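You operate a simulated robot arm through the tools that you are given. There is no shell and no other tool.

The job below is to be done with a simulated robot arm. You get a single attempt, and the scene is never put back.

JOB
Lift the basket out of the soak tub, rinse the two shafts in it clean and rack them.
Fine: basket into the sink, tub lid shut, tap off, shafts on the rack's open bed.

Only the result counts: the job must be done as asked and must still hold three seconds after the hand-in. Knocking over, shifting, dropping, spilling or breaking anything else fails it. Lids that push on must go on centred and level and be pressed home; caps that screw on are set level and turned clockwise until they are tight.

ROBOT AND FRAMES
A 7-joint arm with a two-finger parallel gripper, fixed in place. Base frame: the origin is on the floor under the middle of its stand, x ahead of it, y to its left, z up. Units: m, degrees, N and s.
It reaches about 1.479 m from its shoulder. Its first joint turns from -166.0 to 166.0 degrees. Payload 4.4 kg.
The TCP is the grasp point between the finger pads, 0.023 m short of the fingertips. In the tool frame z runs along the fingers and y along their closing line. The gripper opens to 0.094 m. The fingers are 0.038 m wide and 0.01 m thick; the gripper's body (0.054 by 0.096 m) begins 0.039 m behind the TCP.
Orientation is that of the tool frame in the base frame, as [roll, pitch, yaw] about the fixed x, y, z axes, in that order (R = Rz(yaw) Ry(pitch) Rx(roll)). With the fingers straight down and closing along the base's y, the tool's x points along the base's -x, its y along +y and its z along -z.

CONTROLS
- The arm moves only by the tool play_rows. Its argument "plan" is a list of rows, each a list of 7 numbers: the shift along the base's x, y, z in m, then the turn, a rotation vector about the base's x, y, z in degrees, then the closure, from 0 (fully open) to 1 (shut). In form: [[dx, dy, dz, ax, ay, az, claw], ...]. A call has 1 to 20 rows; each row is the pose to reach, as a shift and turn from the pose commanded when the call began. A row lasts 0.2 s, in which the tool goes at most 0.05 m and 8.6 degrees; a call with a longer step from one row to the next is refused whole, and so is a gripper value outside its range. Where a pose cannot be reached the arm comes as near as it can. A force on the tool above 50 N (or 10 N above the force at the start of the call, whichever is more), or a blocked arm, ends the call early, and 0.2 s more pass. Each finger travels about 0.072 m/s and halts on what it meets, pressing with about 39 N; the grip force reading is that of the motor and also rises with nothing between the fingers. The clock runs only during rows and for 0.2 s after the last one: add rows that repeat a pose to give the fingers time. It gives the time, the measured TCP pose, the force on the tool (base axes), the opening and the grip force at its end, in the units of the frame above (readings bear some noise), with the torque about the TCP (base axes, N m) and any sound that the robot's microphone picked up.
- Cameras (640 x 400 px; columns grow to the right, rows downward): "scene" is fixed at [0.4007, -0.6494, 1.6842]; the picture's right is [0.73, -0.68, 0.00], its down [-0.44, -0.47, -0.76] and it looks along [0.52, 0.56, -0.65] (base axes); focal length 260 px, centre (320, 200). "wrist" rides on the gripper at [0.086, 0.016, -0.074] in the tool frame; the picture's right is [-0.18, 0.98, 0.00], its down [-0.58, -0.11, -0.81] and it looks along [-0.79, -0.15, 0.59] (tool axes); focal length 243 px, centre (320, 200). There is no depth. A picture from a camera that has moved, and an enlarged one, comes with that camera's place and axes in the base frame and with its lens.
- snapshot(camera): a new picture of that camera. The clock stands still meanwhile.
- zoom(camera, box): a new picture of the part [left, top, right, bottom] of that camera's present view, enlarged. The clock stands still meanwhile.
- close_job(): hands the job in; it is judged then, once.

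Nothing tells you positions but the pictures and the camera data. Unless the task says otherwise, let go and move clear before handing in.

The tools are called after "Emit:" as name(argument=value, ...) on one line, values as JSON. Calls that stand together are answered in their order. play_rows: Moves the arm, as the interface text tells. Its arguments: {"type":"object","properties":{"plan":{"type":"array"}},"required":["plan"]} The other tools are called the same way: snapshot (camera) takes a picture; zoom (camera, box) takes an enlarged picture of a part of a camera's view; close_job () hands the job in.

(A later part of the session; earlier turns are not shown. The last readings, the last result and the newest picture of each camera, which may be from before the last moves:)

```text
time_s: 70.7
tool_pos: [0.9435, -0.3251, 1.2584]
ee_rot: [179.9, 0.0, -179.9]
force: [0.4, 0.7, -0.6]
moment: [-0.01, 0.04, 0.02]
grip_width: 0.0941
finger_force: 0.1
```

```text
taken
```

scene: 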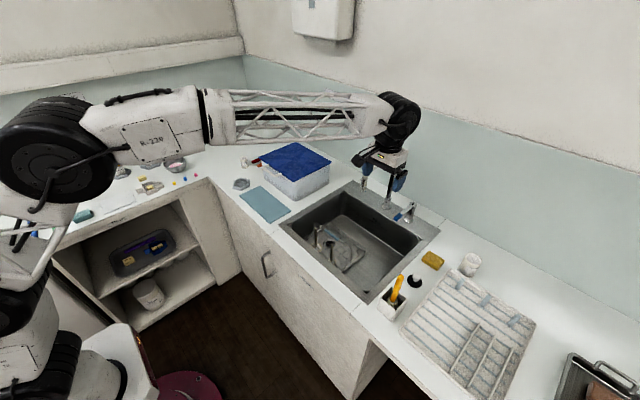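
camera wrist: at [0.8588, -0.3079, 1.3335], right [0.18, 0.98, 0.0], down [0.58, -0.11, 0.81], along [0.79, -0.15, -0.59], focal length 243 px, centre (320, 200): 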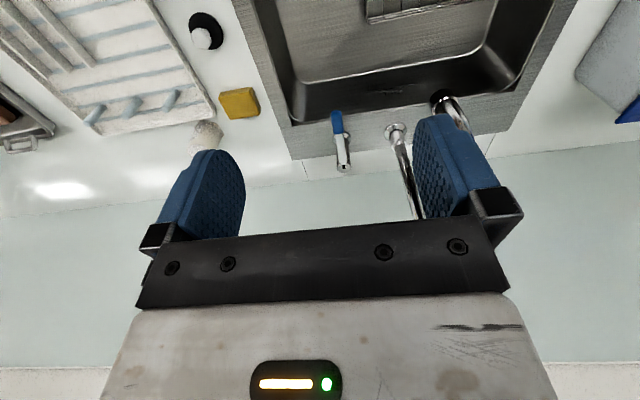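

The lever lies along x at y ≈ -0.325, with its blue tip at x 1.094–1.133, z ≈ 0.987. I tilt the tool forward so the forearm stays clear of the spout, and approach the lever from the front.

Emit:
play_rows(plan=[[0.012, 0, -0.02, 0, -7, 0, 0], [0.025, 0, -0.045, 0, -14, 0, 0], [0.038, 0, -0.07, 0, -21, 0, 0], [0.051, 0, -0.095, 0, -28, 0, 0], [0.064, 0, -0.12, 0, -35, 0, 0], [0.08, 0, -0.15, 0, -40, 0, 0], [0.094, 0, -0.176, 0, -40, 0, 0], [0.094, 0, -0.176, 0, -40, 0, 0]])

Emit:
snapshot(camera="wrist")

Emit:
zoom(camera="scene", box=[280, 80, 480, 260])

```text
time_s: 72.5
tool_pos: [1.0362, -0.3264, 1.082]
ee_rot: [180.0, 40.0, -179.9]
force: [-0.4, 0.5, 0.7]
moment: [0.04, -0.01, -0.04]
grip_width: 0.0941
finger_force: 0.1
```

```text
taken
camera wrist: at [0.9231, -0.3099, 1.0828], right [0.14, 0.98, 0.12], down [-0.07, -0.11, 0.99], along [0.99, -0.15, 0.06], focal length 243 px, centre (320, 200)
```

wrist: 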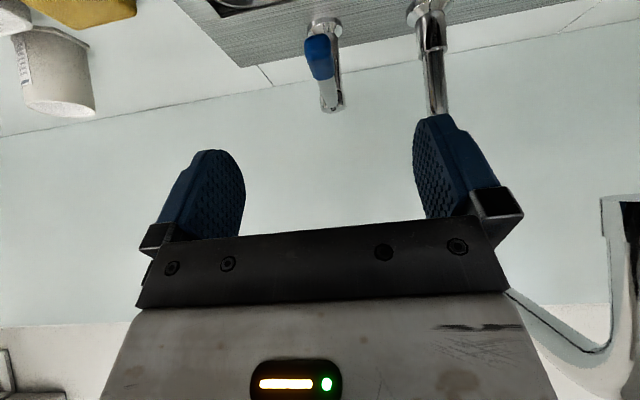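

```text
2.22 times, centred on (380, 170) of scene
camera zoom: at [0.4007, -0.6494, 1.6842], right [0.73, -0.68, 0.0], down [-0.44, -0.47, -0.76], along [0.52, 0.56, -0.65], focal length 577 px, centre (187, 267)
```

zoom: 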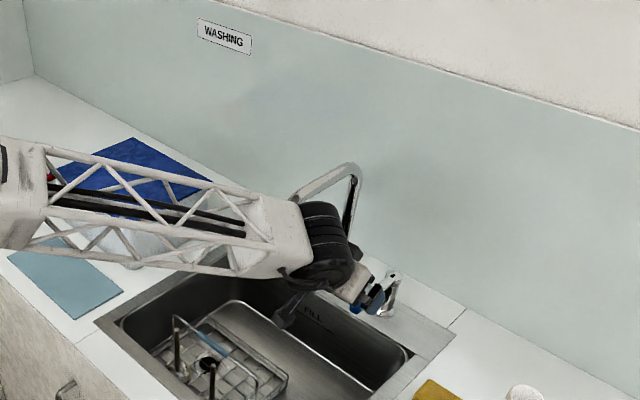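

Clear so far. I advance along the tool axis to straddle the lever's blue tip.

Emit:
play_rows(plan=[[0.013, 0, -0.015, 0, 0, 0, 0], [0.026, 0, -0.031, 0, 0, 0, 0], [0.039, 0, -0.046, 0, 0, 0, 0], [0.052, 0, -0.062, 0, 0, 0, 0], [0.065, 0, -0.077, 0, 0, 0, 0], [0.077, 0, -0.09, 0, 0, 0, 0.2], [0.077, 0, -0.09, 0, 0, 0, 0.4], [0.077, 0, -0.09, 0, 0, 0, 0.5], [0.077, 0, -0.09, 0, 0, 0, 0.5]])

Emit:
snapshot(camera="wrist")

Emit:
zoom(camera="scene", box=[310, 120, 450, 240])

```text
time_s: 74.5
tool_pos: [1.1151, -0.3272, 0.9927]
ee_rot: [179.9, 40.0, -180.0]
force: [-0.1, 0.5, 0.0]
moment: [0.02, 0.0, -0.02]
grip_width: 0.0473
finger_force: 0.1
```

```text
taken
camera wrist: at [1.002, -0.3104, 0.9944], right [0.14, 0.98, 0.12], down [-0.07, -0.11, 0.99], along [0.99, -0.15, 0.06], focal length 243 px, centre (320, 200)
```

wrist: 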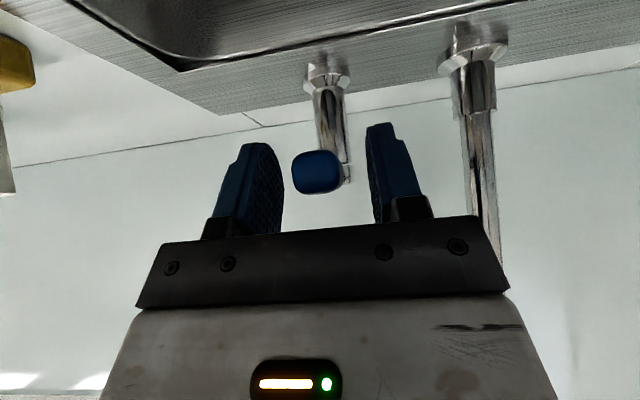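

```text
3.33 times, centred on (380, 180) of scene
camera zoom: at [0.4007, -0.6494, 1.6842], right [0.73, -0.68, 0.0], down [-0.44, -0.47, -0.76], along [0.52, 0.56, -0.65], focal length 866 px, centre (120, 267)
```

zoom: 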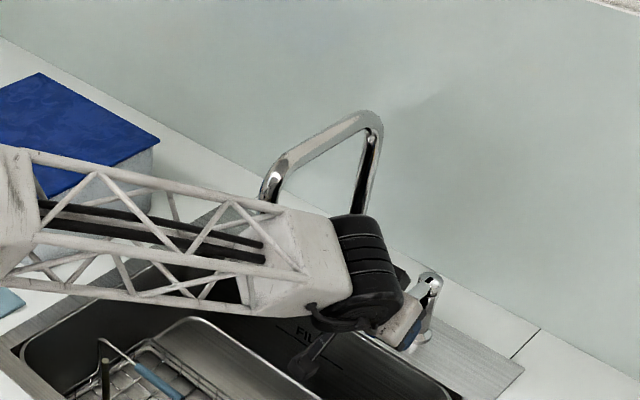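

The lever sits between the fingers. I try swinging it gently toward -y and watch the force and the spout.

Emit:
play_rows(plan=[[0, -0.008, 0, 0, 0, 0, 0.5], [0, -0.015, 0, 0, 0, 0, 0.5], [0, -0.02, 0, 0, 0, 0, 0.5], [0, -0.024, 0, 0, 0, 0, 0.5], [0, -0.024, 0, 0, 0, 0, 0.5]])

Emit:
snapshot(camera="wrist")

Emit:
zoom(camera="scene", box=[310, 120, 450, 240])

```text
time_s: 75.7
tool_pos: [1.1141, -0.3501, 0.9935]
ee_rot: [-180.0, 40.0, 180.0]
force: [0.8, -0.5, -0.2]
moment: [-0.01, -0.03, 0.01]
grip_width: 0.0471
finger_force: 0.0
```

```text
taken
camera wrist: at [1.001, -0.3336, 0.9939], right [0.14, 0.98, 0.12], down [-0.07, -0.11, 0.99], along [0.99, -0.15, 0.06], focal length 243 px, centre (320, 200)
```

wrist: 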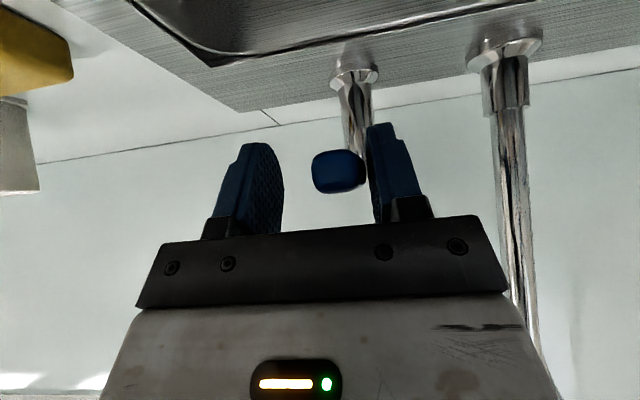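

```text
3.33 times, centred on (380, 180) of scene
camera zoom: at [0.4007, -0.6494, 1.6842], right [0.73, -0.68, 0.0], down [-0.44, -0.47, -0.76], along [0.52, 0.56, -0.65], focal length 866 px, centre (120, 267)
```

zoom: 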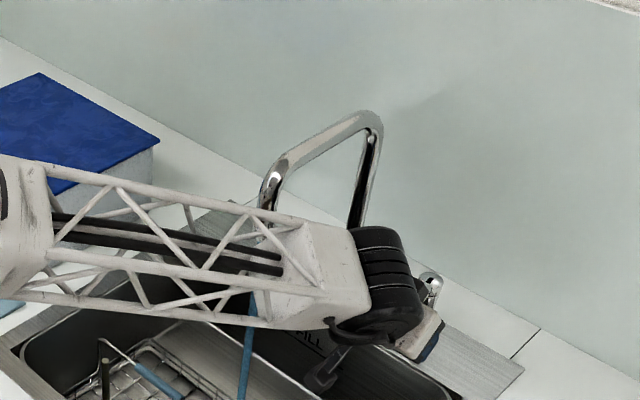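

A blue water column has appeared under the spout, so swinging the lever toward -y opens the tap with hardly any force. I open it a bit further for a good flow.

Emit:
play_rows(plan=[[0.002, -0.008, 0, 0, 0, 0, 0.5], [0.005, -0.016, 0, 0, 0, 0, 0.5], [0.007, -0.024, 0, 0, 0, 0, 0.5], [0.01, -0.032, 0, 0, 0, 0, 0.5], [0.01, -0.032, 0, 0, 0, 0, 0.5]])

Emit:
snapshot(camera="wrist")

Emit:
zoom(camera="scene", box=[310, 140, 450, 260])

```text
time_s: 76.8
tool_pos: [1.1241, -0.3806, 0.993]
ee_rot: [-179.9, 40.0, -179.9]
force: [-0.4, 0.1, 0.1]
moment: [-0.03, 0.03, 0.02]
grip_width: 0.0474
finger_force: 0.3
```

```text
taken
camera wrist: at [1.0112, -0.3656, 0.9943], right [0.14, 0.98, 0.12], down [-0.07, -0.11, 0.99], along [0.99, -0.15, 0.06], focal length 243 px, centre (320, 200)
```

wrist: 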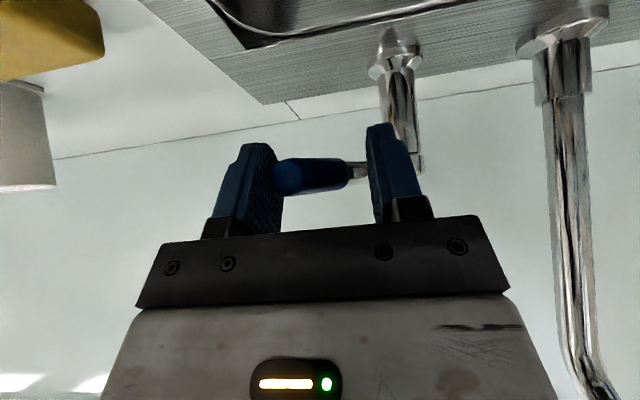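

```text
3.33 times, centred on (380, 200) of scene
camera zoom: at [0.4007, -0.6494, 1.6842], right [0.73, -0.68, 0.0], down [-0.44, -0.47, -0.76], along [0.52, 0.56, -0.65], focal length 866 px, centre (120, 200)
```

zoom: 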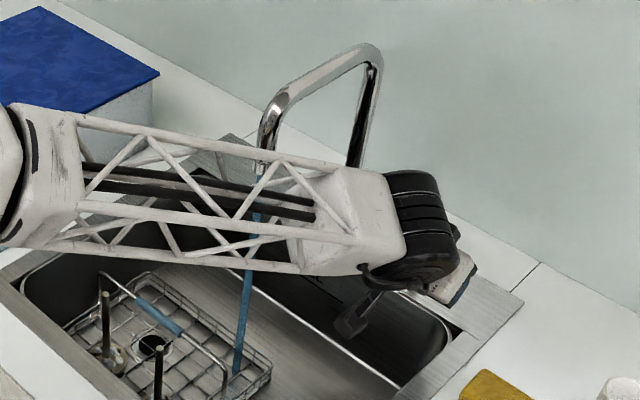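

The tap is open and the stream falls at the right-rear of the basket. I open the fingers and back away from the lever.

Emit:
play_rows(plan=[[0, 0, 0, 0, 0, 0, 0.2], [0, 0, 0, 0, 0, 0, 0], [0, 0, 0, 0, 0, 0, 0], [-0.013, 0, 0.015, 0, 0, 0, 0], [-0.032, 0, 0.038, 0, 0, 0, 0], [-0.058, 0, 0.069, 0, 0, 0, 0], [-0.09, 0, 0.1, 0, 0, 0, 0], [-0.12, 0, 0.135, 0, 0, 0, 0], [-0.15, 0, 0.17, 0, 0, 0, 0]])

Emit:
snapshot(camera="wrist")

Emit:
zoom(camera="scene", box=[290, 120, 470, 280])

```text
time_s: 78.8
tool_pos: [0.9723, -0.3785, 1.163]
ee_rot: [180.0, 39.8, -180.0]
force: [0.1, 0.5, -1.5]
moment: [0.03, -0.04, 0.04]
grip_width: 0.0942
finger_force: 0.1
```

```text
taken
camera wrist: at [0.8603, -0.3636, 1.1644], right [0.14, 0.98, 0.12], down [-0.07, -0.11, 0.99], along [0.99, -0.15, 0.05], focal length 243 px, centre (320, 200)
```

wrist: 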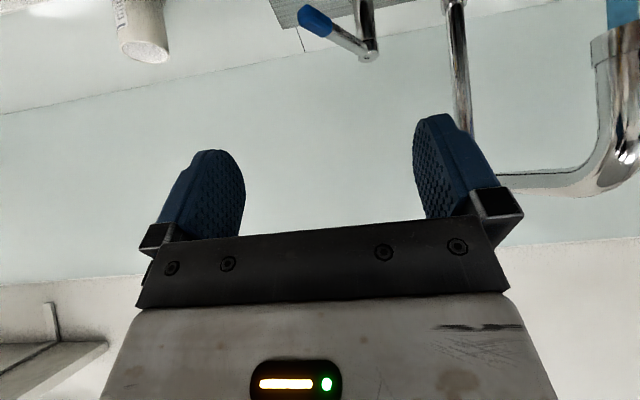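

```text
2.50 times, centred on (380, 200) of scene
camera zoom: at [0.4007, -0.6494, 1.6842], right [0.73, -0.68, 0.0], down [-0.44, -0.47, -0.76], along [0.52, 0.56, -0.65], focal length 650 px, centre (170, 200)
```

zoom: 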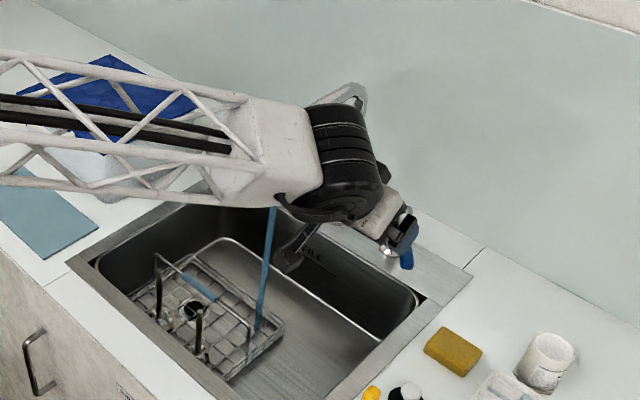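

Water is running and the lever stays open. Before taking a shaft I study the rack more closely.

Emit:
zoom(camera="scene", box=[390, 255, 550, 400])

Emit:
zoom(camera="scene", box=[395, 290, 475, 350])

Emit:
zoom(camera="scene", box=[290, 190, 400, 280])

```text
2.76 times, centred on (470, 328) of scene
camera zoom: at [0.4007, -0.6494, 1.6842], right [0.73, -0.68, 0.0], down [-0.44, -0.47, -0.76], along [0.52, 0.56, -0.65], focal length 717 px, centre (-94, -152)
```

zoom: 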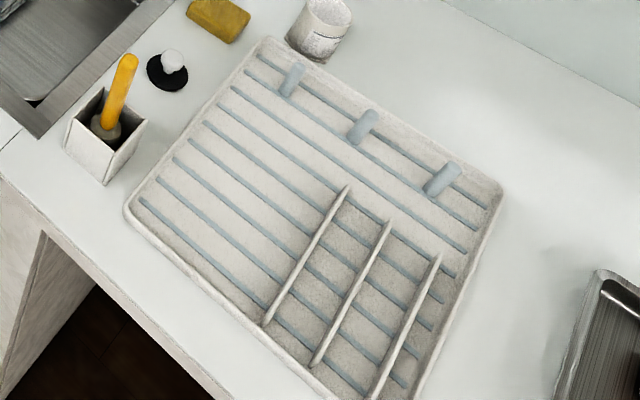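

```text
6.67 times, centred on (435, 320) of scene
camera zoom: at [0.4007, -0.6494, 1.6842], right [0.73, -0.68, 0.0], down [-0.44, -0.47, -0.76], along [0.52, 0.56, -0.65], focal length 1732 px, centre (-447, -600)
```

zoom: 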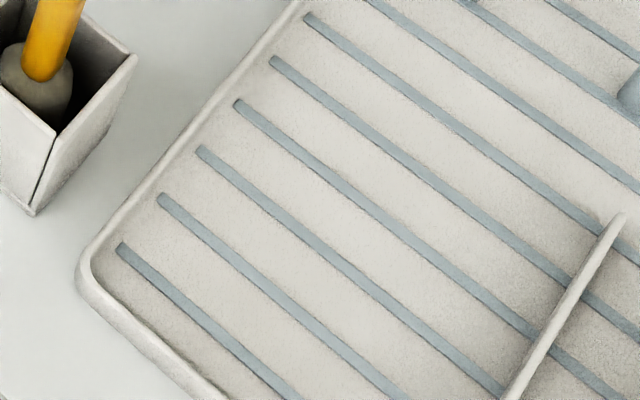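

```text
4.44 times, centred on (345, 235) of scene
camera zoom: at [0.4007, -0.6494, 1.6842], right [0.73, -0.68, 0.0], down [-0.44, -0.47, -0.76], along [0.52, 0.56, -0.65], focal length 1155 px, centre (209, 44)
```

zoom: 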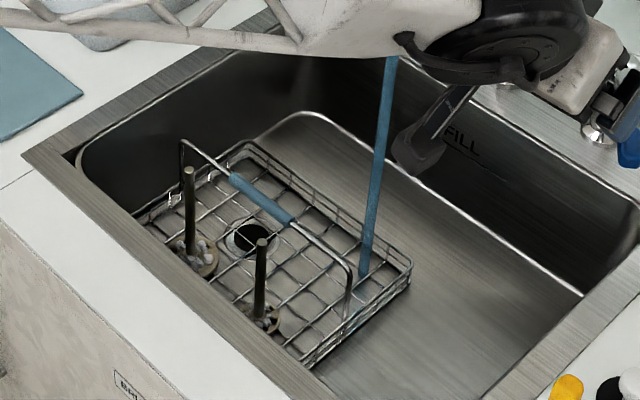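

The open bed is about x 0.80–1.03, y -0.57 – -0.70, with strips along y. I plan to hold each shaft along the tool axis, rinse it horizontally and lay it along x. First I retreat to free space and straighten the tool.

Emit:
play_rows(plan=[[-0.03, 0.01, 0.02, 0, 6, 0, 0], [-0.06, 0.03, 0.04, 0, 12, 0, 0], [-0.09, 0.055, 0.06, 0, 18, 0, 0], [-0.12, 0.08, 0.08, 0, 24, 0, 0], [-0.15, 0.11, 0.1, 0, 30, 0, 0], [-0.18, 0.14, 0.12, 0, 36, 0, 0], [-0.21, 0.17, 0.13, 0, 40, 0, 0], [-0.23, 0.2, 0.13, 0, 40, 0, 0], [-0.23, 0.23, 0.13, 0, 40, 0, 0]])

Emit:
snapshot(camera="wrist")

Emit:
snapshot(camera="scene")

```text
time_s: 80.8
tool_pos: [0.7444, -0.15, 1.2938]
ee_rot: [179.9, -0.1, -180.0]
force: [-0.1, 0.3, -0.4]
moment: [-0.03, -0.01, -0.01]
grip_width: 0.0938
finger_force: 0.1
```

```text
taken
camera wrist: at [0.6585, -0.1345, 1.3684], right [0.18, 0.98, 0.0], down [0.58, -0.11, 0.81], along [0.79, -0.15, -0.59], focal length 243 px, centre (320, 200)
```

wrist: 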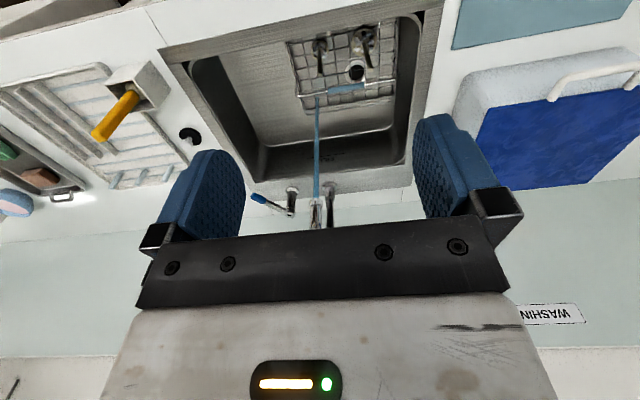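

```text
taken
```

scene: 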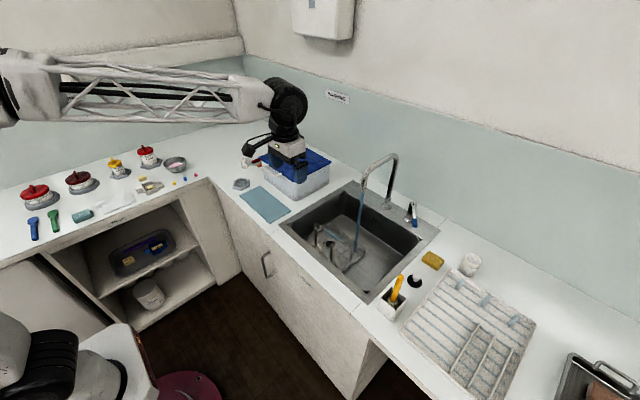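

Emit:
zoom(camera="wrist", box=[240, 0, 440, 140])

Emit:
zoom(camera="scene", box=[300, 200, 380, 270])

```text
2.86 times, centred on (340, 70) of wrist
camera zoom: at [0.6585, -0.1345, 1.3684], right [0.18, 0.98, 0.0], down [0.58, -0.11, 0.81], along [0.79, -0.15, -0.59], focal length 693 px, centre (263, 571)
```

zoom: 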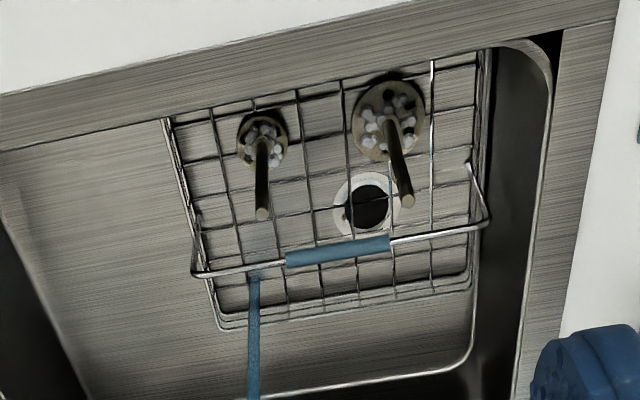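

```text
5.71 times, centred on (340, 235) of scene
camera zoom: at [0.4007, -0.6494, 1.6842], right [0.73, -0.68, 0.0], down [-0.44, -0.47, -0.76], along [0.52, 0.56, -0.65], focal length 1484 px, centre (206, 0)
```

zoom: 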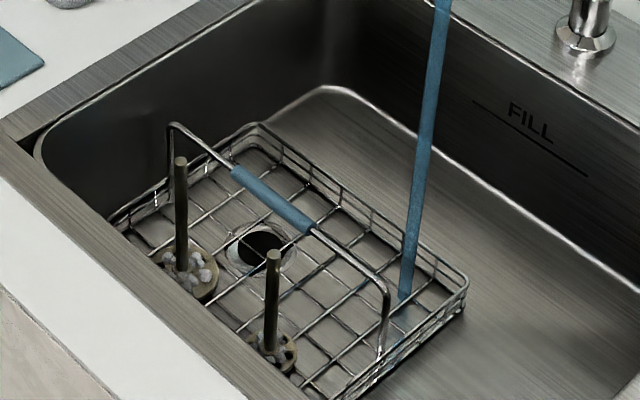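

The shafts carry perforated discs with residue: a bigger one at (0.9015, -0.082), top z 0.886, and a smaller one at (0.899, -0.181), top z 0.868. I turn the hand half round so the wrist camera ends up above when I tilt forward.

Emit:
play_rows(plan=[[0, 0.005, 0, 0, 0, -8.5, 0], [0, 0.01, 0, 0, 0, -17, 0], [0, 0.015, 0, 0, 0, -25.5, 0], [0, 0.02, 0, 0, 0, -34, 0], [0, 0.025, 0, 0, 0, -42.5, 0], [0, 0.03, 0, 0, 0, -51, 0], [0, 0.035, 0, 0, 0, -59.5, 0], [0, 0.04, 0, 0, 0, -68, 0], [0, 0.045, 0, 0, 0, -76.5, 0], [0, 0.05, 0, 0, 0, -85, 0], [0, 0.055, 0, 0, 0, -93.5, 0], [0, 0.06, 0, 0, 0, -102, 0], [0, 0.065, 0, 0, 0, -110.5, 0], [0, 0.068, 0, 0, 0, -119, 0], [0, 0.068, 0, 0, 0, -127.5, 0], [0, 0.068, 0, 0, 0, -136, 0], [0, 0.068, 0, 0, 0, -144.5, 0], [0, 0.068, 0, 0, 0, -153, 0], [0, 0.068, 0, 0, 0, -161.5, 0], [0, 0.068, 0, 0, 0, -170, 0]])

Emit:
snapshot(camera="scene")

```text
time_s: 85.0
tool_pos: [0.7433, -0.0845, 1.2922]
ee_rot: [179.9, 0.0, 9.9]
force: [-0.2, -0.2, -0.5]
moment: [-0.02, 0.0, -0.01]
grip_width: 0.0938
finger_force: 0.1
```

```text
taken
```

scene: 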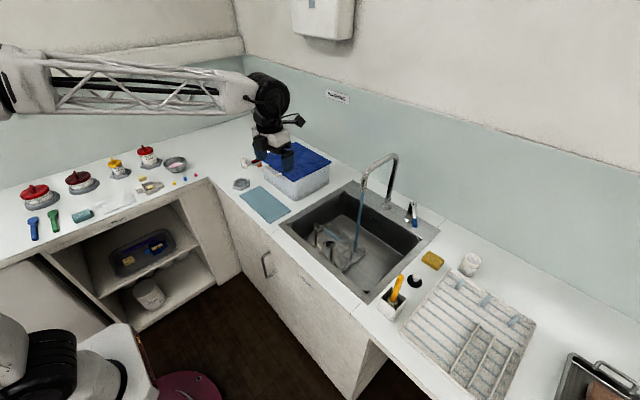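

The half turn works. I finish it, move above the first shaft and take a look.

Emit:
play_rows(plan=[[0.03, 0, -0.03, 0, 0, -5, 0.1], [0.06, 0, -0.06, 0, 0, -10, 0.2], [0.09, 0, -0.09, 0, 0, -10, 0.3], [0.12, 0, -0.12, 0, 0, -10, 0.3], [0.145, 0.0, -0.15, 0, 0, -10, 0.3], [0.157, 0.0005, -0.19, 0, 0, -10, 0.3], [0.157, 0.0005, -0.23, 0, 0, -10, 0.3], [0.157, 0.0005, -0.25, 0, 0, -10, 0.3]])

Emit:
snapshot(camera="wrist")

Emit:
zoom(camera="scene", box=[280, 140, 400, 270])

```text
time_s: 86.8
tool_pos: [0.8988, -0.0924, 1.0417]
ee_rot: [-179.4, -0.2, 1.0]
force: [-0.7, 1.0, 1.1]
moment: [0.0, 0.02, 0.01]
grip_width: 0.066
finger_force: 0.1
out of reach, approached as far as the arm can: row 2, 3, 4, 5, 6, 7, 8
```

```text
taken
camera wrist: at [0.9878, -0.1071, 1.1163], right [-0.17, -0.99, -0.01], down [-0.59, 0.09, 0.81], along [-0.79, 0.14, -0.59], focal length 243 px, centre (320, 200)
```

wrist: 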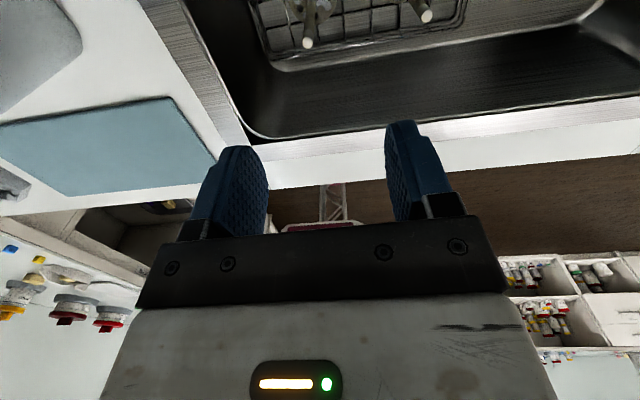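

```text
3.08 times, centred on (340, 205) of scene
camera zoom: at [0.4007, -0.6494, 1.6842], right [0.73, -0.68, 0.0], down [-0.44, -0.47, -0.76], along [0.52, 0.56, -0.65], focal length 799 px, centre (258, 185)
```

zoom: 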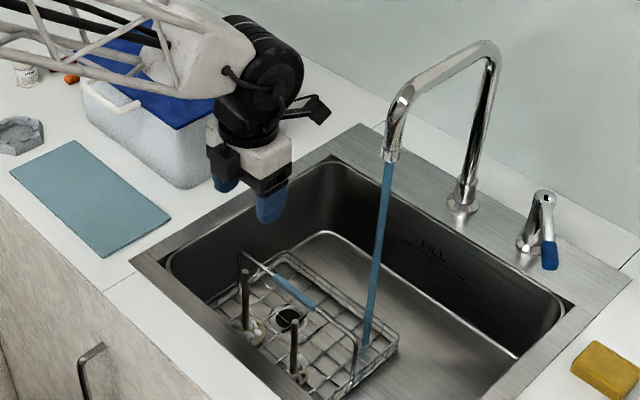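

The last joint nears its limit at yaw 0, so I turn back to about yaw 10 degrees and recheck the pose.

Emit:
play_rows(plan=[[0, 0, 0, 0, 0, 5, 0.3], [0, 0, 0, 0, 0, 10, 0.3], [0, 0, 0, 0, 0, 10, 0.3]])

Emit:
snapshot(camera="wrist")

```text
time_s: 87.7
tool_pos: [0.9002, -0.091, 1.0426]
ee_rot: [179.9, 0.0, 10.1]
force: [-0.1, 0.1, 0.4]
moment: [0.03, 0.03, 0.03]
grip_width: 0.0658
finger_force: 0.0
```

```text
taken
camera wrist: at [0.9889, -0.0924, 1.117], right [-0.01, -1.0, 0.0], down [-0.59, 0.01, 0.81], along [-0.81, 0.01, -0.59], focal length 243 px, centre (320, 200)
```

wrist: 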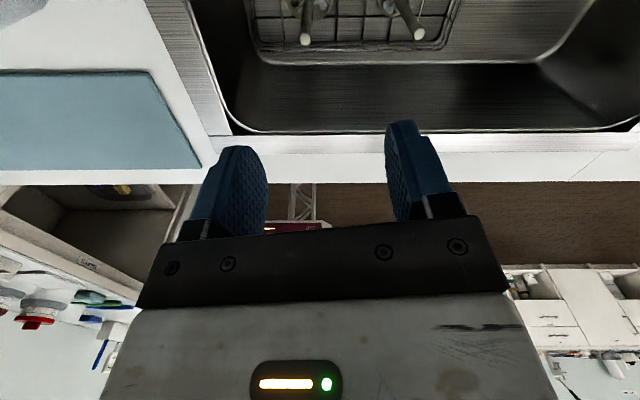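

Shaft 1 is confirmed at (0.902, -0.0805). I descend over its top end.

Emit:
play_rows(plan=[[0.002, 0.0105, -0.03, 0, 0, 0, 0.3], [0.002, 0.0105, -0.065, 0, 0, 0, 0.3], [0.002, 0.0105, -0.1, 0, 0, 0, 0.3], [0.002, 0.0105, -0.13, 0, 0, 0, 0.3], [0.002, 0.0105, -0.155, 0, 0, 0, 0.3], [0.002, 0.0105, -0.1756, 0, 0, 0, 0.3], [0.002, 0.0105, -0.1756, 0, 0, 0, 0.3]])

Emit:
snapshot(camera="wrist")

Emit:
zoom(camera="scene", box=[280, 160, 400, 270])

```text
time_s: 89.2
tool_pos: [0.9033, -0.0819, 0.8671]
ee_rot: [179.9, 0.0, 9.9]
force: [0.1, -0.1, -0.7]
moment: [0.01, -0.02, -0.01]
grip_width: 0.0658
finger_force: 0.1
```

```text
taken
camera wrist: at [0.9919, -0.0819, 0.9416], right [-0.01, -1.0, 0.0], down [-0.59, 0.01, 0.81], along [-0.81, 0.01, -0.59], focal length 243 px, centre (320, 200)
```

wrist: 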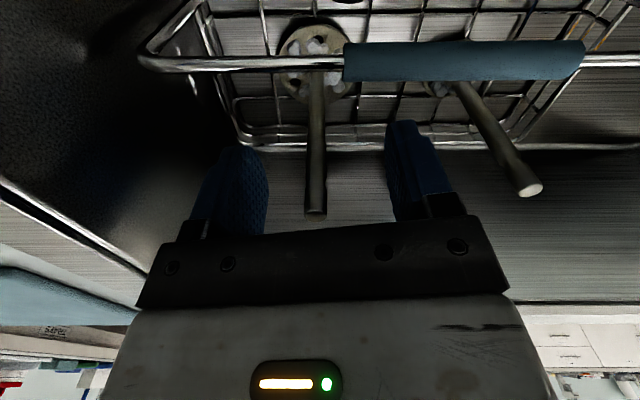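

```text
3.64 times, centred on (340, 215) of scene
camera zoom: at [0.4007, -0.6494, 1.6842], right [0.73, -0.68, 0.0], down [-0.44, -0.47, -0.76], along [0.52, 0.56, -0.65], focal length 945 px, centre (247, 146)
```

zoom: 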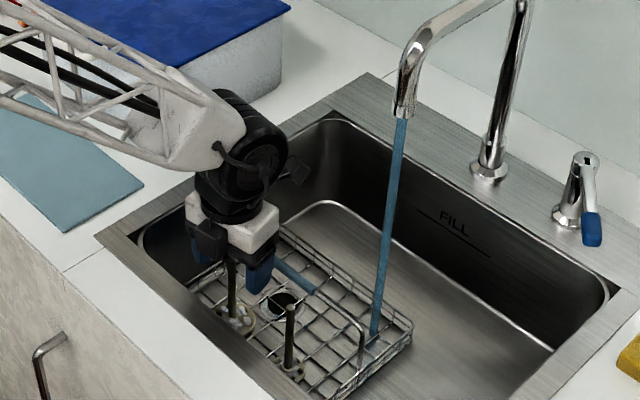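

The shaft is centred between the fingers. I close and lift gently.

Emit:
play_rows(plan=[[0, 0, 0, 0, 0, 0, 0.5], [0, 0, 0, 0, 0, 0, 0.7], [0, 0, 0, 0, 0, 0, 0.85], [0, 0, 0, 0, 0, 0, 1], [0, 0, 0, 0, 0, 0, 1], [0, 0, 0, 0, 0, 0, 1], [0, 0, 0.006, 0, 0, 0, 1], [0, 0, 0.015, 0, 0, 0, 1], [0, 0, 0.03, 0, 0, 0, 1], [0, 0, 0.045, 0, 0, 0, 1]])

Emit:
snapshot(camera="wrist")

Emit:
zoom(camera="scene", box=[280, 160, 400, 270])

```text
time_s: 91.5
tool_pos: [0.9014, -0.0802, 0.9115]
ee_rot: [180.0, 0.0, 10.0]
force: [-0.8, 0.5, -1.4]
moment: [0.0, -0.01, -0.01]
grip_width: 0.0087
finger_force: 39.3
```

```text
taken
camera wrist: at [0.991, -0.082, 0.986], right [-0.01, -1.0, 0.0], down [-0.59, 0.01, 0.81], along [-0.81, 0.01, -0.59], focal length 243 px, centre (320, 200)
```

wrist: 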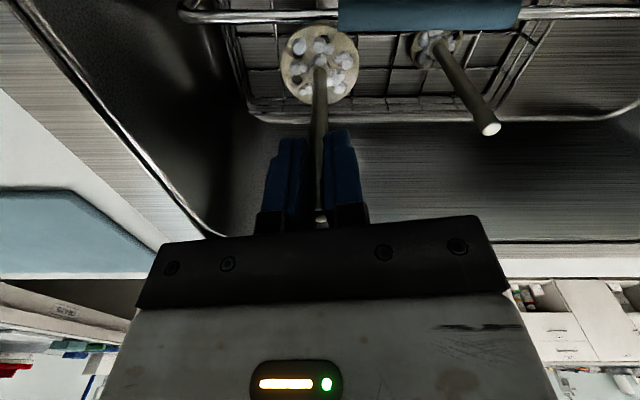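

```text
3.64 times, centred on (340, 215) of scene
camera zoom: at [0.4007, -0.6494, 1.6842], right [0.73, -0.68, 0.0], down [-0.44, -0.47, -0.76], along [0.52, 0.56, -0.65], focal length 945 px, centre (247, 146)
```

zoom: 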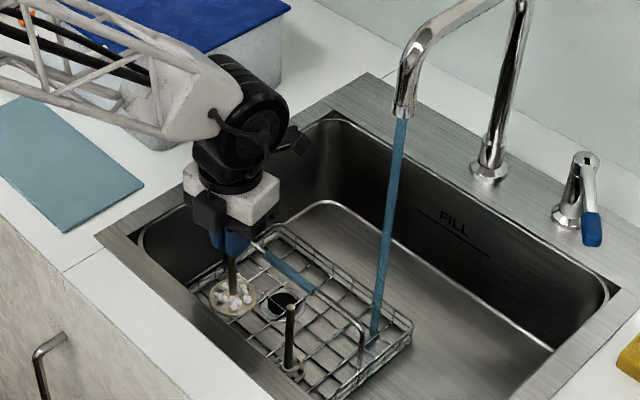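

Shaft 1 is held (8.7 mm, about 1.4 N). I lift it clear of the basin, keeping back from the spout, and begin tilting the tool forward.

Emit:
play_rows(plan=[[-0.005, 0, 0.03, 0, 0, 0, 1], [-0.012, 0, 0.065, 0, 0, 0, 1], [-0.025, 0, 0.1, 0, 0, 0, 1], [-0.04, 0, 0.135, 0, 0, 0, 1], [-0.055, 0, 0.165, 0, 0, 0, 1], [-0.065, 0, 0.19, 0, 0, 0, 1], [-0.065, -0.01, 0.19, 0, -8, 0, 1], [-0.065, -0.025, 0.19, 0, -16, 0, 1], [-0.065, -0.04, 0.19, 0, -24, 0, 1], [-0.065, -0.055, 0.19, 0, -32, 0, 1], [-0.065, -0.07, 0.185, 0, -40, 0, 1], [-0.065, -0.085, 0.18, 0, -48, 0, 1], [-0.065, -0.1, 0.175, 0, -56, 0, 1], [-0.065, -0.115, 0.17, 0, -64, 0, 1], [-0.065, -0.125, 0.165, 0, -70, 0, 1], [-0.065, -0.131, 0.16, 0, -70, 0, 1], [-0.065, -0.131, 0.16, 0, -70, 0, 1]])

Emit:
snapshot(camera="wrist")

Emit:
zoom(camera="scene", box=[250, 100, 430, 260])

```text
time_s: 95.0
tool_pos: [0.8361, -0.2116, 1.0748]
ee_rot: [154.1, -67.8, 27.5]
force: [-0.2, -0.4, -0.5]
moment: [-0.01, 0.09, 0.01]
grip_width: 0.0087
finger_force: 39.1
```

```text
taken
camera wrist: at [0.7973, -0.2125, 1.1821], right [0.0, -1.0, -0.01], down [-0.96, 0.01, -0.28], along [0.28, 0.01, -0.96], focal length 243 px, centre (320, 200)
```

wrist: 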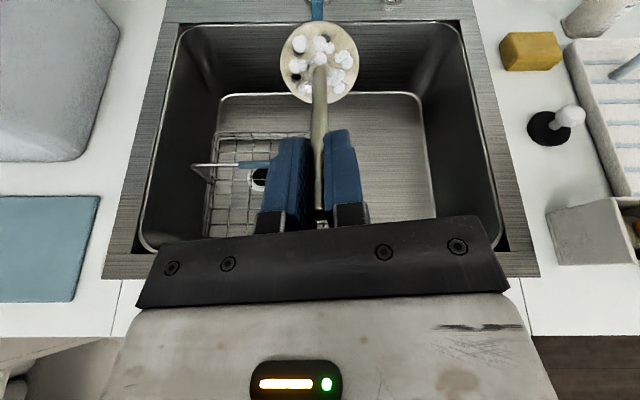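

```text
2.50 times, centred on (340, 180) of scene
camera zoom: at [0.4007, -0.6494, 1.6842], right [0.73, -0.68, 0.0], down [-0.44, -0.47, -0.76], along [0.52, 0.56, -0.65], focal length 650 px, centre (270, 250)
```

zoom: 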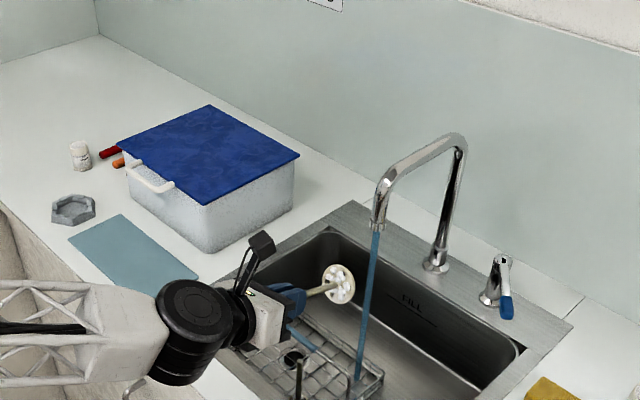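

The shaft points forward with its disc just short of the stream. I move the disc into the water and hold it there.

Emit:
play_rows(plan=[[0.015, 0, -0.02, 0, 0, 0, 1], [0.03, 0, -0.04, 0, 0, 0, 1], [0.045, 0, -0.06, 0, 0, 0, 1], [0.06, 0, -0.065, 0, 0, 0, 1], [0.068, 0, -0.065, 0, 0, 0, 1], [0.07, 0, -0.065, 0, 0, 0, 1], [0.07, 0, -0.065, 0, 0, 0, 1], [0.07, 0, -0.065, 0, 0, 0, 1], [0.072, 0, -0.065, 0, 0, 0, 1], [0.074, 0, -0.065, 0, 0, 0, 1], [0.076, 0, -0.065, 0, 0, 0, 1], [0.078, 0, -0.065, 0, 0, 0, 1]])

Emit:
snapshot(camera="wrist")

Emit:
zoom(camera="scene", box=[300, 140, 420, 260])

```text
time_s: 97.7
tool_pos: [0.9144, -0.2128, 1.0074]
ee_rot: [154.3, -67.8, 27.4]
force: [-0.1, -1.0, -0.7]
moment: [-0.01, 0.05, 0.01]
grip_width: 0.0087
finger_force: 39.2
```

```text
taken
camera wrist: at [0.8763, -0.2128, 1.1152], right [0.0, -1.0, -0.01], down [-0.96, 0.01, -0.28], along [0.28, 0.01, -0.96], focal length 243 px, centre (320, 200)
```

wrist: 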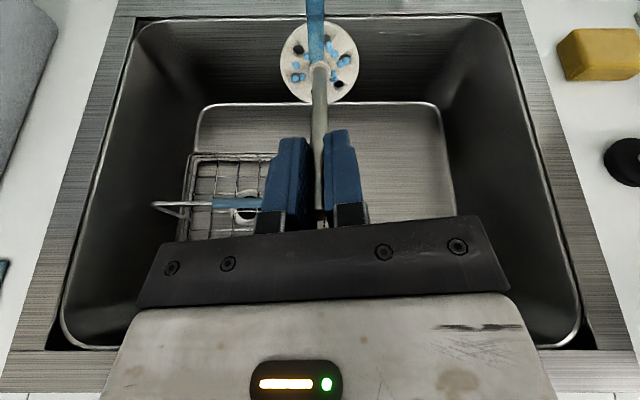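

```text
3.33 times, centred on (360, 200) of scene
camera zoom: at [0.4007, -0.6494, 1.6842], right [0.73, -0.68, 0.0], down [-0.44, -0.47, -0.76], along [0.52, 0.56, -0.65], focal length 866 px, centre (187, 200)
```

zoom: 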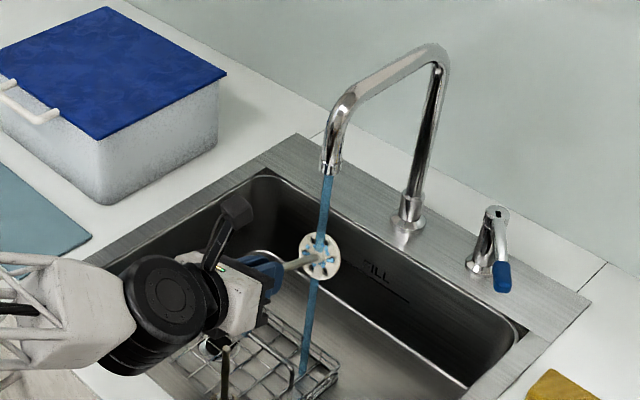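

The residue on the disc is changing under the stream. I zoom in to see how it responds.

Emit:
zoom(camera="wrist", box=[260, 0, 380, 120])

Emit:
zoom(camera="scene", box=[335, 175, 385, 220])

```text
3.33 times, centred on (320, 60) of wrist
camera zoom: at [0.8763, -0.2128, 1.1152], right [0.0, -1.0, -0.01], down [-0.96, 0.01, -0.28], along [0.28, 0.01, -0.96], focal length 809 px, centre (320, 667)
```

zoom: 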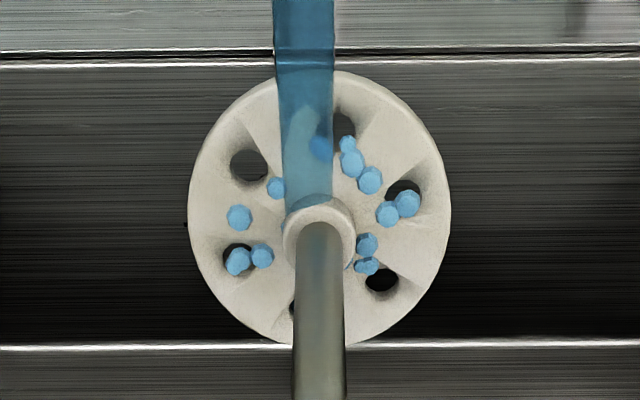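

```text
8.89 times, centred on (360, 198) of scene
camera zoom: at [0.4007, -0.6494, 1.6842], right [0.73, -0.68, 0.0], down [-0.44, -0.47, -0.76], along [0.52, 0.56, -0.65], focal length 2309 px, centre (-36, 222)
```

zoom: 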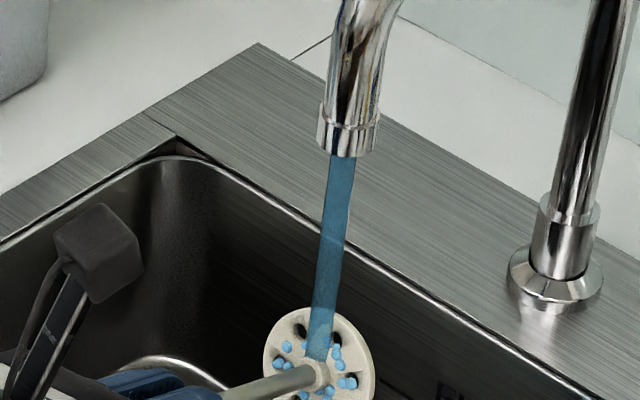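

The white foam in the cups is being replaced by clear water, so the stream is working. I sweep the stream slowly up the rod toward the fingers.

Emit:
play_rows(plan=[[0.008, 0, -0.005, 0, 0, 0, 1], [0.016, 0, -0.01, 0, 0, 0, 1], [0.024, 0, -0.015, 0, 0, 0, 1], [0.032, 0, -0.02, 0, 0, 0, 1], [0.04, 0, -0.025, 0, 0, 0, 1], [0.048, 0, -0.03, 0, 0, 0, 1], [0.056, 0, -0.035, 0, 0, 0, 1], [0.064, 0, -0.04, 0, 0, 0, 1], [0.072, 0, -0.042, 0, 0, 0, 1], [0.08, 0, -0.042, 0, 0, 0, 1], [0.086, 0, -0.042, 0, 0, 0, 1], [0.09, 0, -0.042, 0, 0, 0, 1], [0.09, 0, -0.042, 0, 0, 0, 1]])

Emit:
snapshot(camera="wrist")

Emit:
zoom(camera="scene", box=[310, 150, 400, 240])

```text
time_s: 100.5
tool_pos: [1.0044, -0.2123, 0.9657]
ee_rot: [154.3, -67.7, 27.5]
force: [1.1, 0.6, -0.6]
moment: [0.0, 0.1, -0.01]
grip_width: 0.0086
finger_force: 38.8
```

```text
taken
camera wrist: at [0.966, -0.2134, 1.0733], right [0.0, -1.0, -0.01], down [-0.96, 0.01, -0.28], along [0.28, 0.01, -0.96], focal length 243 px, centre (320, 200)
```

wrist: 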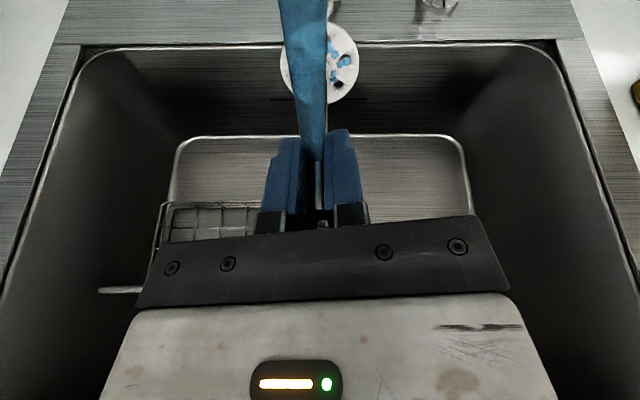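

```text
4.44 times, centred on (355, 195) of scene
camera zoom: at [0.4007, -0.6494, 1.6842], right [0.73, -0.68, 0.0], down [-0.44, -0.47, -0.76], along [0.52, 0.56, -0.65], focal length 1155 px, centre (164, 222)
```

zoom: 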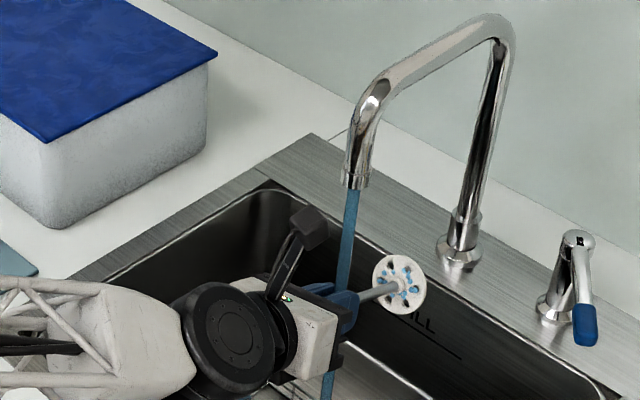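

Emit:
zoom(camera="wrist", box=[260, 0, 380, 120])

Emit:
zoom(camera="scene", box=[370, 190, 410, 225])

```text
3.33 times, centred on (320, 60) of wrist
camera zoom: at [0.966, -0.2134, 1.0733], right [0.0, -1.0, -0.01], down [-0.96, 0.01, -0.28], along [0.28, 0.01, -0.96], focal length 809 px, centre (320, 667)
```

zoom: 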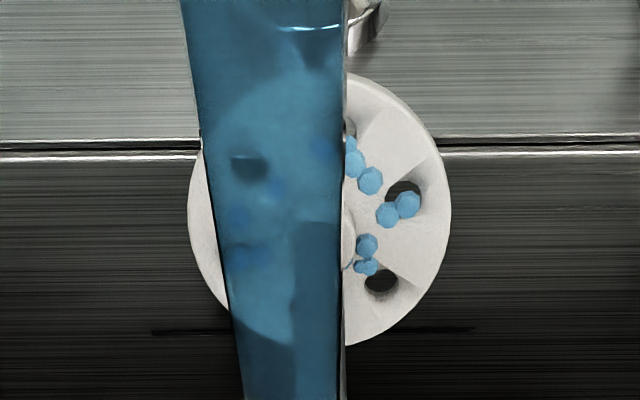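

```text
11.43 times, centred on (390, 208) of scene
camera zoom: at [0.4007, -0.6494, 1.6842], right [0.73, -0.68, 0.0], down [-0.44, -0.47, -0.76], along [0.52, 0.56, -0.65], focal length 2969 px, centre (-480, 114)
```

zoom: 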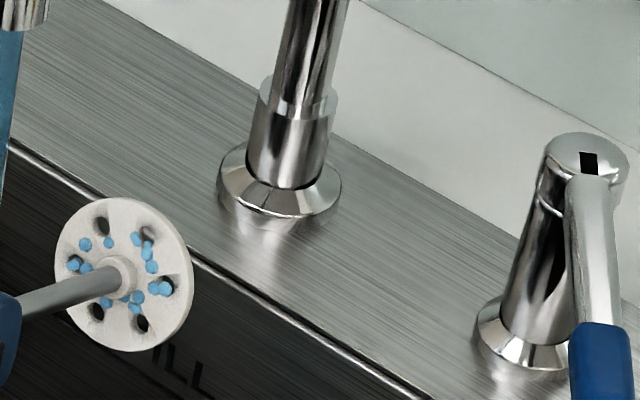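

The rod is grey and the disc whiter now, with only clear drops left. I level the shaft and move the disc around under the stream so both faces and the edges get rinsed.

Emit:
play_rows(plan=[[-0.02, 0, 0.01, 0, -3, 0, 1], [-0.045, 0, 0.02, 0, -7, 0, 1], [-0.07, 0, 0.028, 0, -11, 0, 1], [-0.09, 0, 0.028, 0, -15, 0, 1], [-0.1, 0, 0.028, 0, -15, 0, 1], [-0.1, 0.01, 0.028, 0, -15, 0, 1], [-0.1, 0.02, 0.028, 0, -15, 0, 1], [-0.1, 0.01, 0.028, 0, -15, 0, 1], [-0.1, 0, 0.028, 0, -15, 0, 1], [-0.1, -0.01, 0.028, 0, -15, 0, 1], [-0.1, -0.02, 0.028, 0, -15, 0, 1], [-0.11, -0.01, 0.028, 0, -15, 0, 1], [-0.115, 0, 0.028, 0, -15, 0, 1], [-0.115, 0.01, 0.028, 0, -15, 0, 1], [-0.115, 0.02, 0.028, 0, -15, 0, 1], [-0.115, 0.01, 0.028, 0, -15, 0, 1], [-0.115, 0, 0.028, 0, -15, 0, 1], [-0.115, -0.01, 0.028, 0, -15, 0, 1], [-0.115, -0.02, 0.028, 0, -15, 0, 1], [-0.11, 0, 0.028, 0, -15, 0, 1]])

Emit:
zoom(camera="wrist", box=[240, 0, 400, 140])

Emit:
zoom(camera="scene", box=[310, 150, 400, 240])

```text
time_s: 104.7
tool_pos: [0.894, -0.2131, 0.9931]
ee_rot: [116.6, -78.8, 63.7]
force: [0.6, 0.1, -0.8]
moment: [0.04, 0.08, 0.02]
grip_width: 0.009
finger_force: 39.4
```

```text
2.86 times, centred on (320, 70) of wrist
camera zoom: at [0.8286, -0.2134, 1.088], right [0.0, -1.0, -0.01], down [-0.85, 0.01, -0.52], along [0.52, 0.01, -0.85], focal length 693 px, centre (320, 571)
```

zoom: 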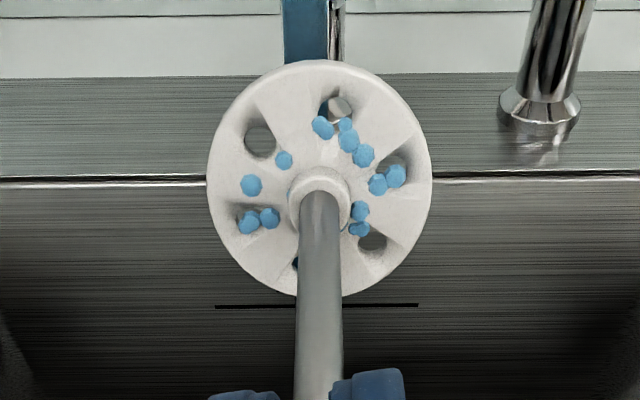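

```text
4.44 times, centred on (355, 195) of scene
camera zoom: at [0.4007, -0.6494, 1.6842], right [0.73, -0.68, 0.0], down [-0.44, -0.47, -0.76], along [0.52, 0.56, -0.65], focal length 1155 px, centre (164, 222)
```

zoom: 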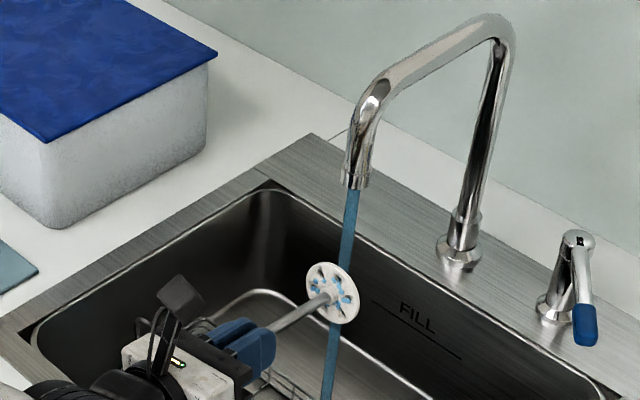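

Shaft 1 looks clean: grey rod, white disc, only clear water drops. I back it out of the stream, raise it and turn it upright over the sink so it drips off.

Emit:
play_rows(plan=[[-0.025, 0, 0.01, 0, 5, 0, 1], [-0.045, 0, 0.035, 0, 12, 0, 1], [-0.055, 0, 0.065, 0, 20, 0, 1], [-0.06, 0, 0.095, 0, 28, 0, 1], [-0.06, 0, 0.125, 0, 36, 0, 1], [-0.06, 0, 0.155, 0, 44, 0, 1], [-0.06, 0, 0.18, 0, 52, 0, 1], [-0.06, 0, 0.2, 0, 60, 0, 1], [-0.06, 0, 0.22, 0, 68, 0, 1], [-0.06, 0, 0.24, 0, 76, 0, 1], [-0.06, 0, 0.25, 0, 82, 0, 1], [-0.06, 0, 0.26, 0, 85, 0, 1], [-0.06, 0, 0.26, 0, 85, 0, 1], [-0.06, 0, 0.26, 0, 85, 0, 1], [-0.06, 0, 0.26, 0, 85, 0, 1], [-0.06, 0, 0.26, 0, 85, 0, 1]])

Emit:
snapshot(camera="wrist")

Emit:
snapshot(camera="scene")

```text
time_s: 108.0
tool_pos: [0.8346, -0.2143, 1.2536]
ee_rot: [179.8, 0.1, 10.0]
force: [0.2, 0.1, -0.6]
moment: [0.01, -0.02, 0.02]
grip_width: 0.0087
finger_force: 38.6
```

```text
taken
camera wrist: at [0.9238, -0.2144, 1.328], right [-0.01, -1.0, 0.0], down [-0.59, 0.01, 0.81], along [-0.81, 0.01, -0.59], focal length 243 px, centre (320, 200)
```

wrist: 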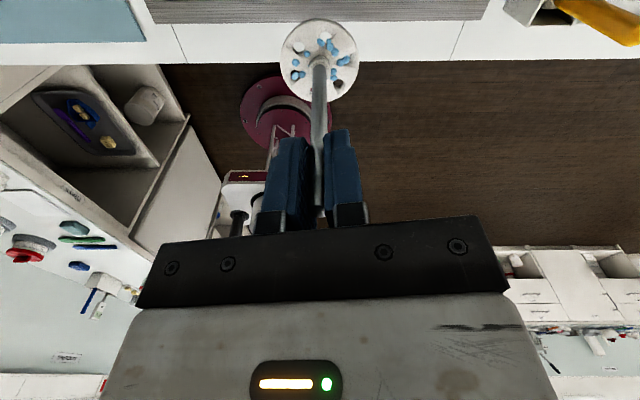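

```text
taken
```

scene: 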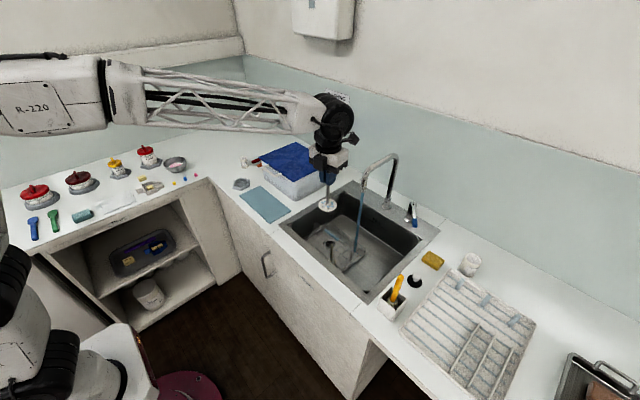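

The shaft hangs upright with clear drops only. I carry it over to the rack at a safe height.

Emit:
play_rows(plan=[[0.002, -0.02, 0, 0, 0, 0, 1], [0.004, -0.055, 0, 0, 0, 0, 1], [0.006, -0.09, 0, 0, 0, 0, 1], [0.008, -0.125, 0, 0, 0, 0, 1], [0.01, -0.16, 0, 0, 0, 0, 1], [0.012, -0.195, 0, 0, 0, 0, 1], [0.015, -0.23, 0, 0, 0, 0, 1], [0.018, -0.265, 0, 0, 0, 0, 1], [0.021, -0.3, 0, 0, 0, 0, 1], [0.024, -0.335, 0, 0, 0, 0, 1], [0.026, -0.37, 0, 0, 0, 0, 1], [0.026, -0.4, 0, 0, 0, 0, 1], [0.026, -0.421, 0, 0, 0, 0, 1], [0.026, -0.421, 0, 0, 0, 0, 1]])

Emit:
snapshot(camera="wrist")

Emit:
snapshot(camera="scene")

```text
time_s: 111.0
tool_pos: [0.8594, -0.6352, 1.2524]
ee_rot: [179.9, 0.0, 10.1]
force: [-0.6, -1.0, -1.0]
moment: [-0.02, 0.0, 0.02]
grip_width: 0.009
finger_force: 39.0
```

```text
taken
camera wrist: at [0.9486, -0.6353, 1.328], right [-0.01, -1.0, 0.0], down [-0.59, 0.01, 0.81], along [-0.81, 0.01, -0.59], focal length 243 px, centre (320, 200)
```

wrist: 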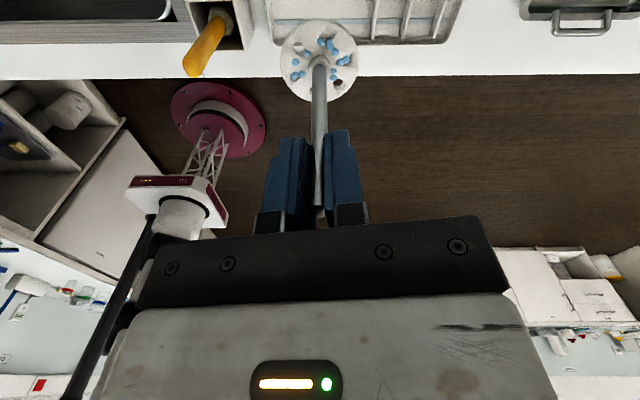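

```text
taken
```

scene: 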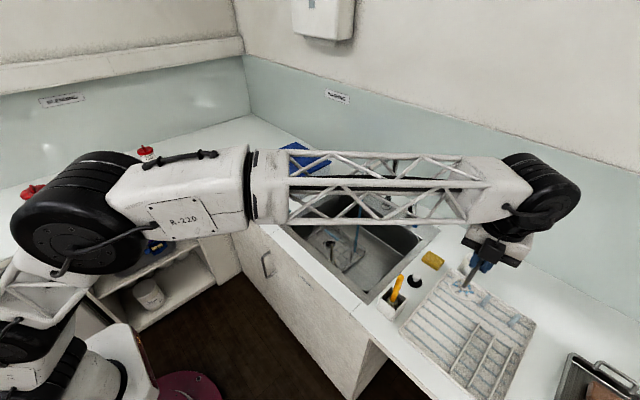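

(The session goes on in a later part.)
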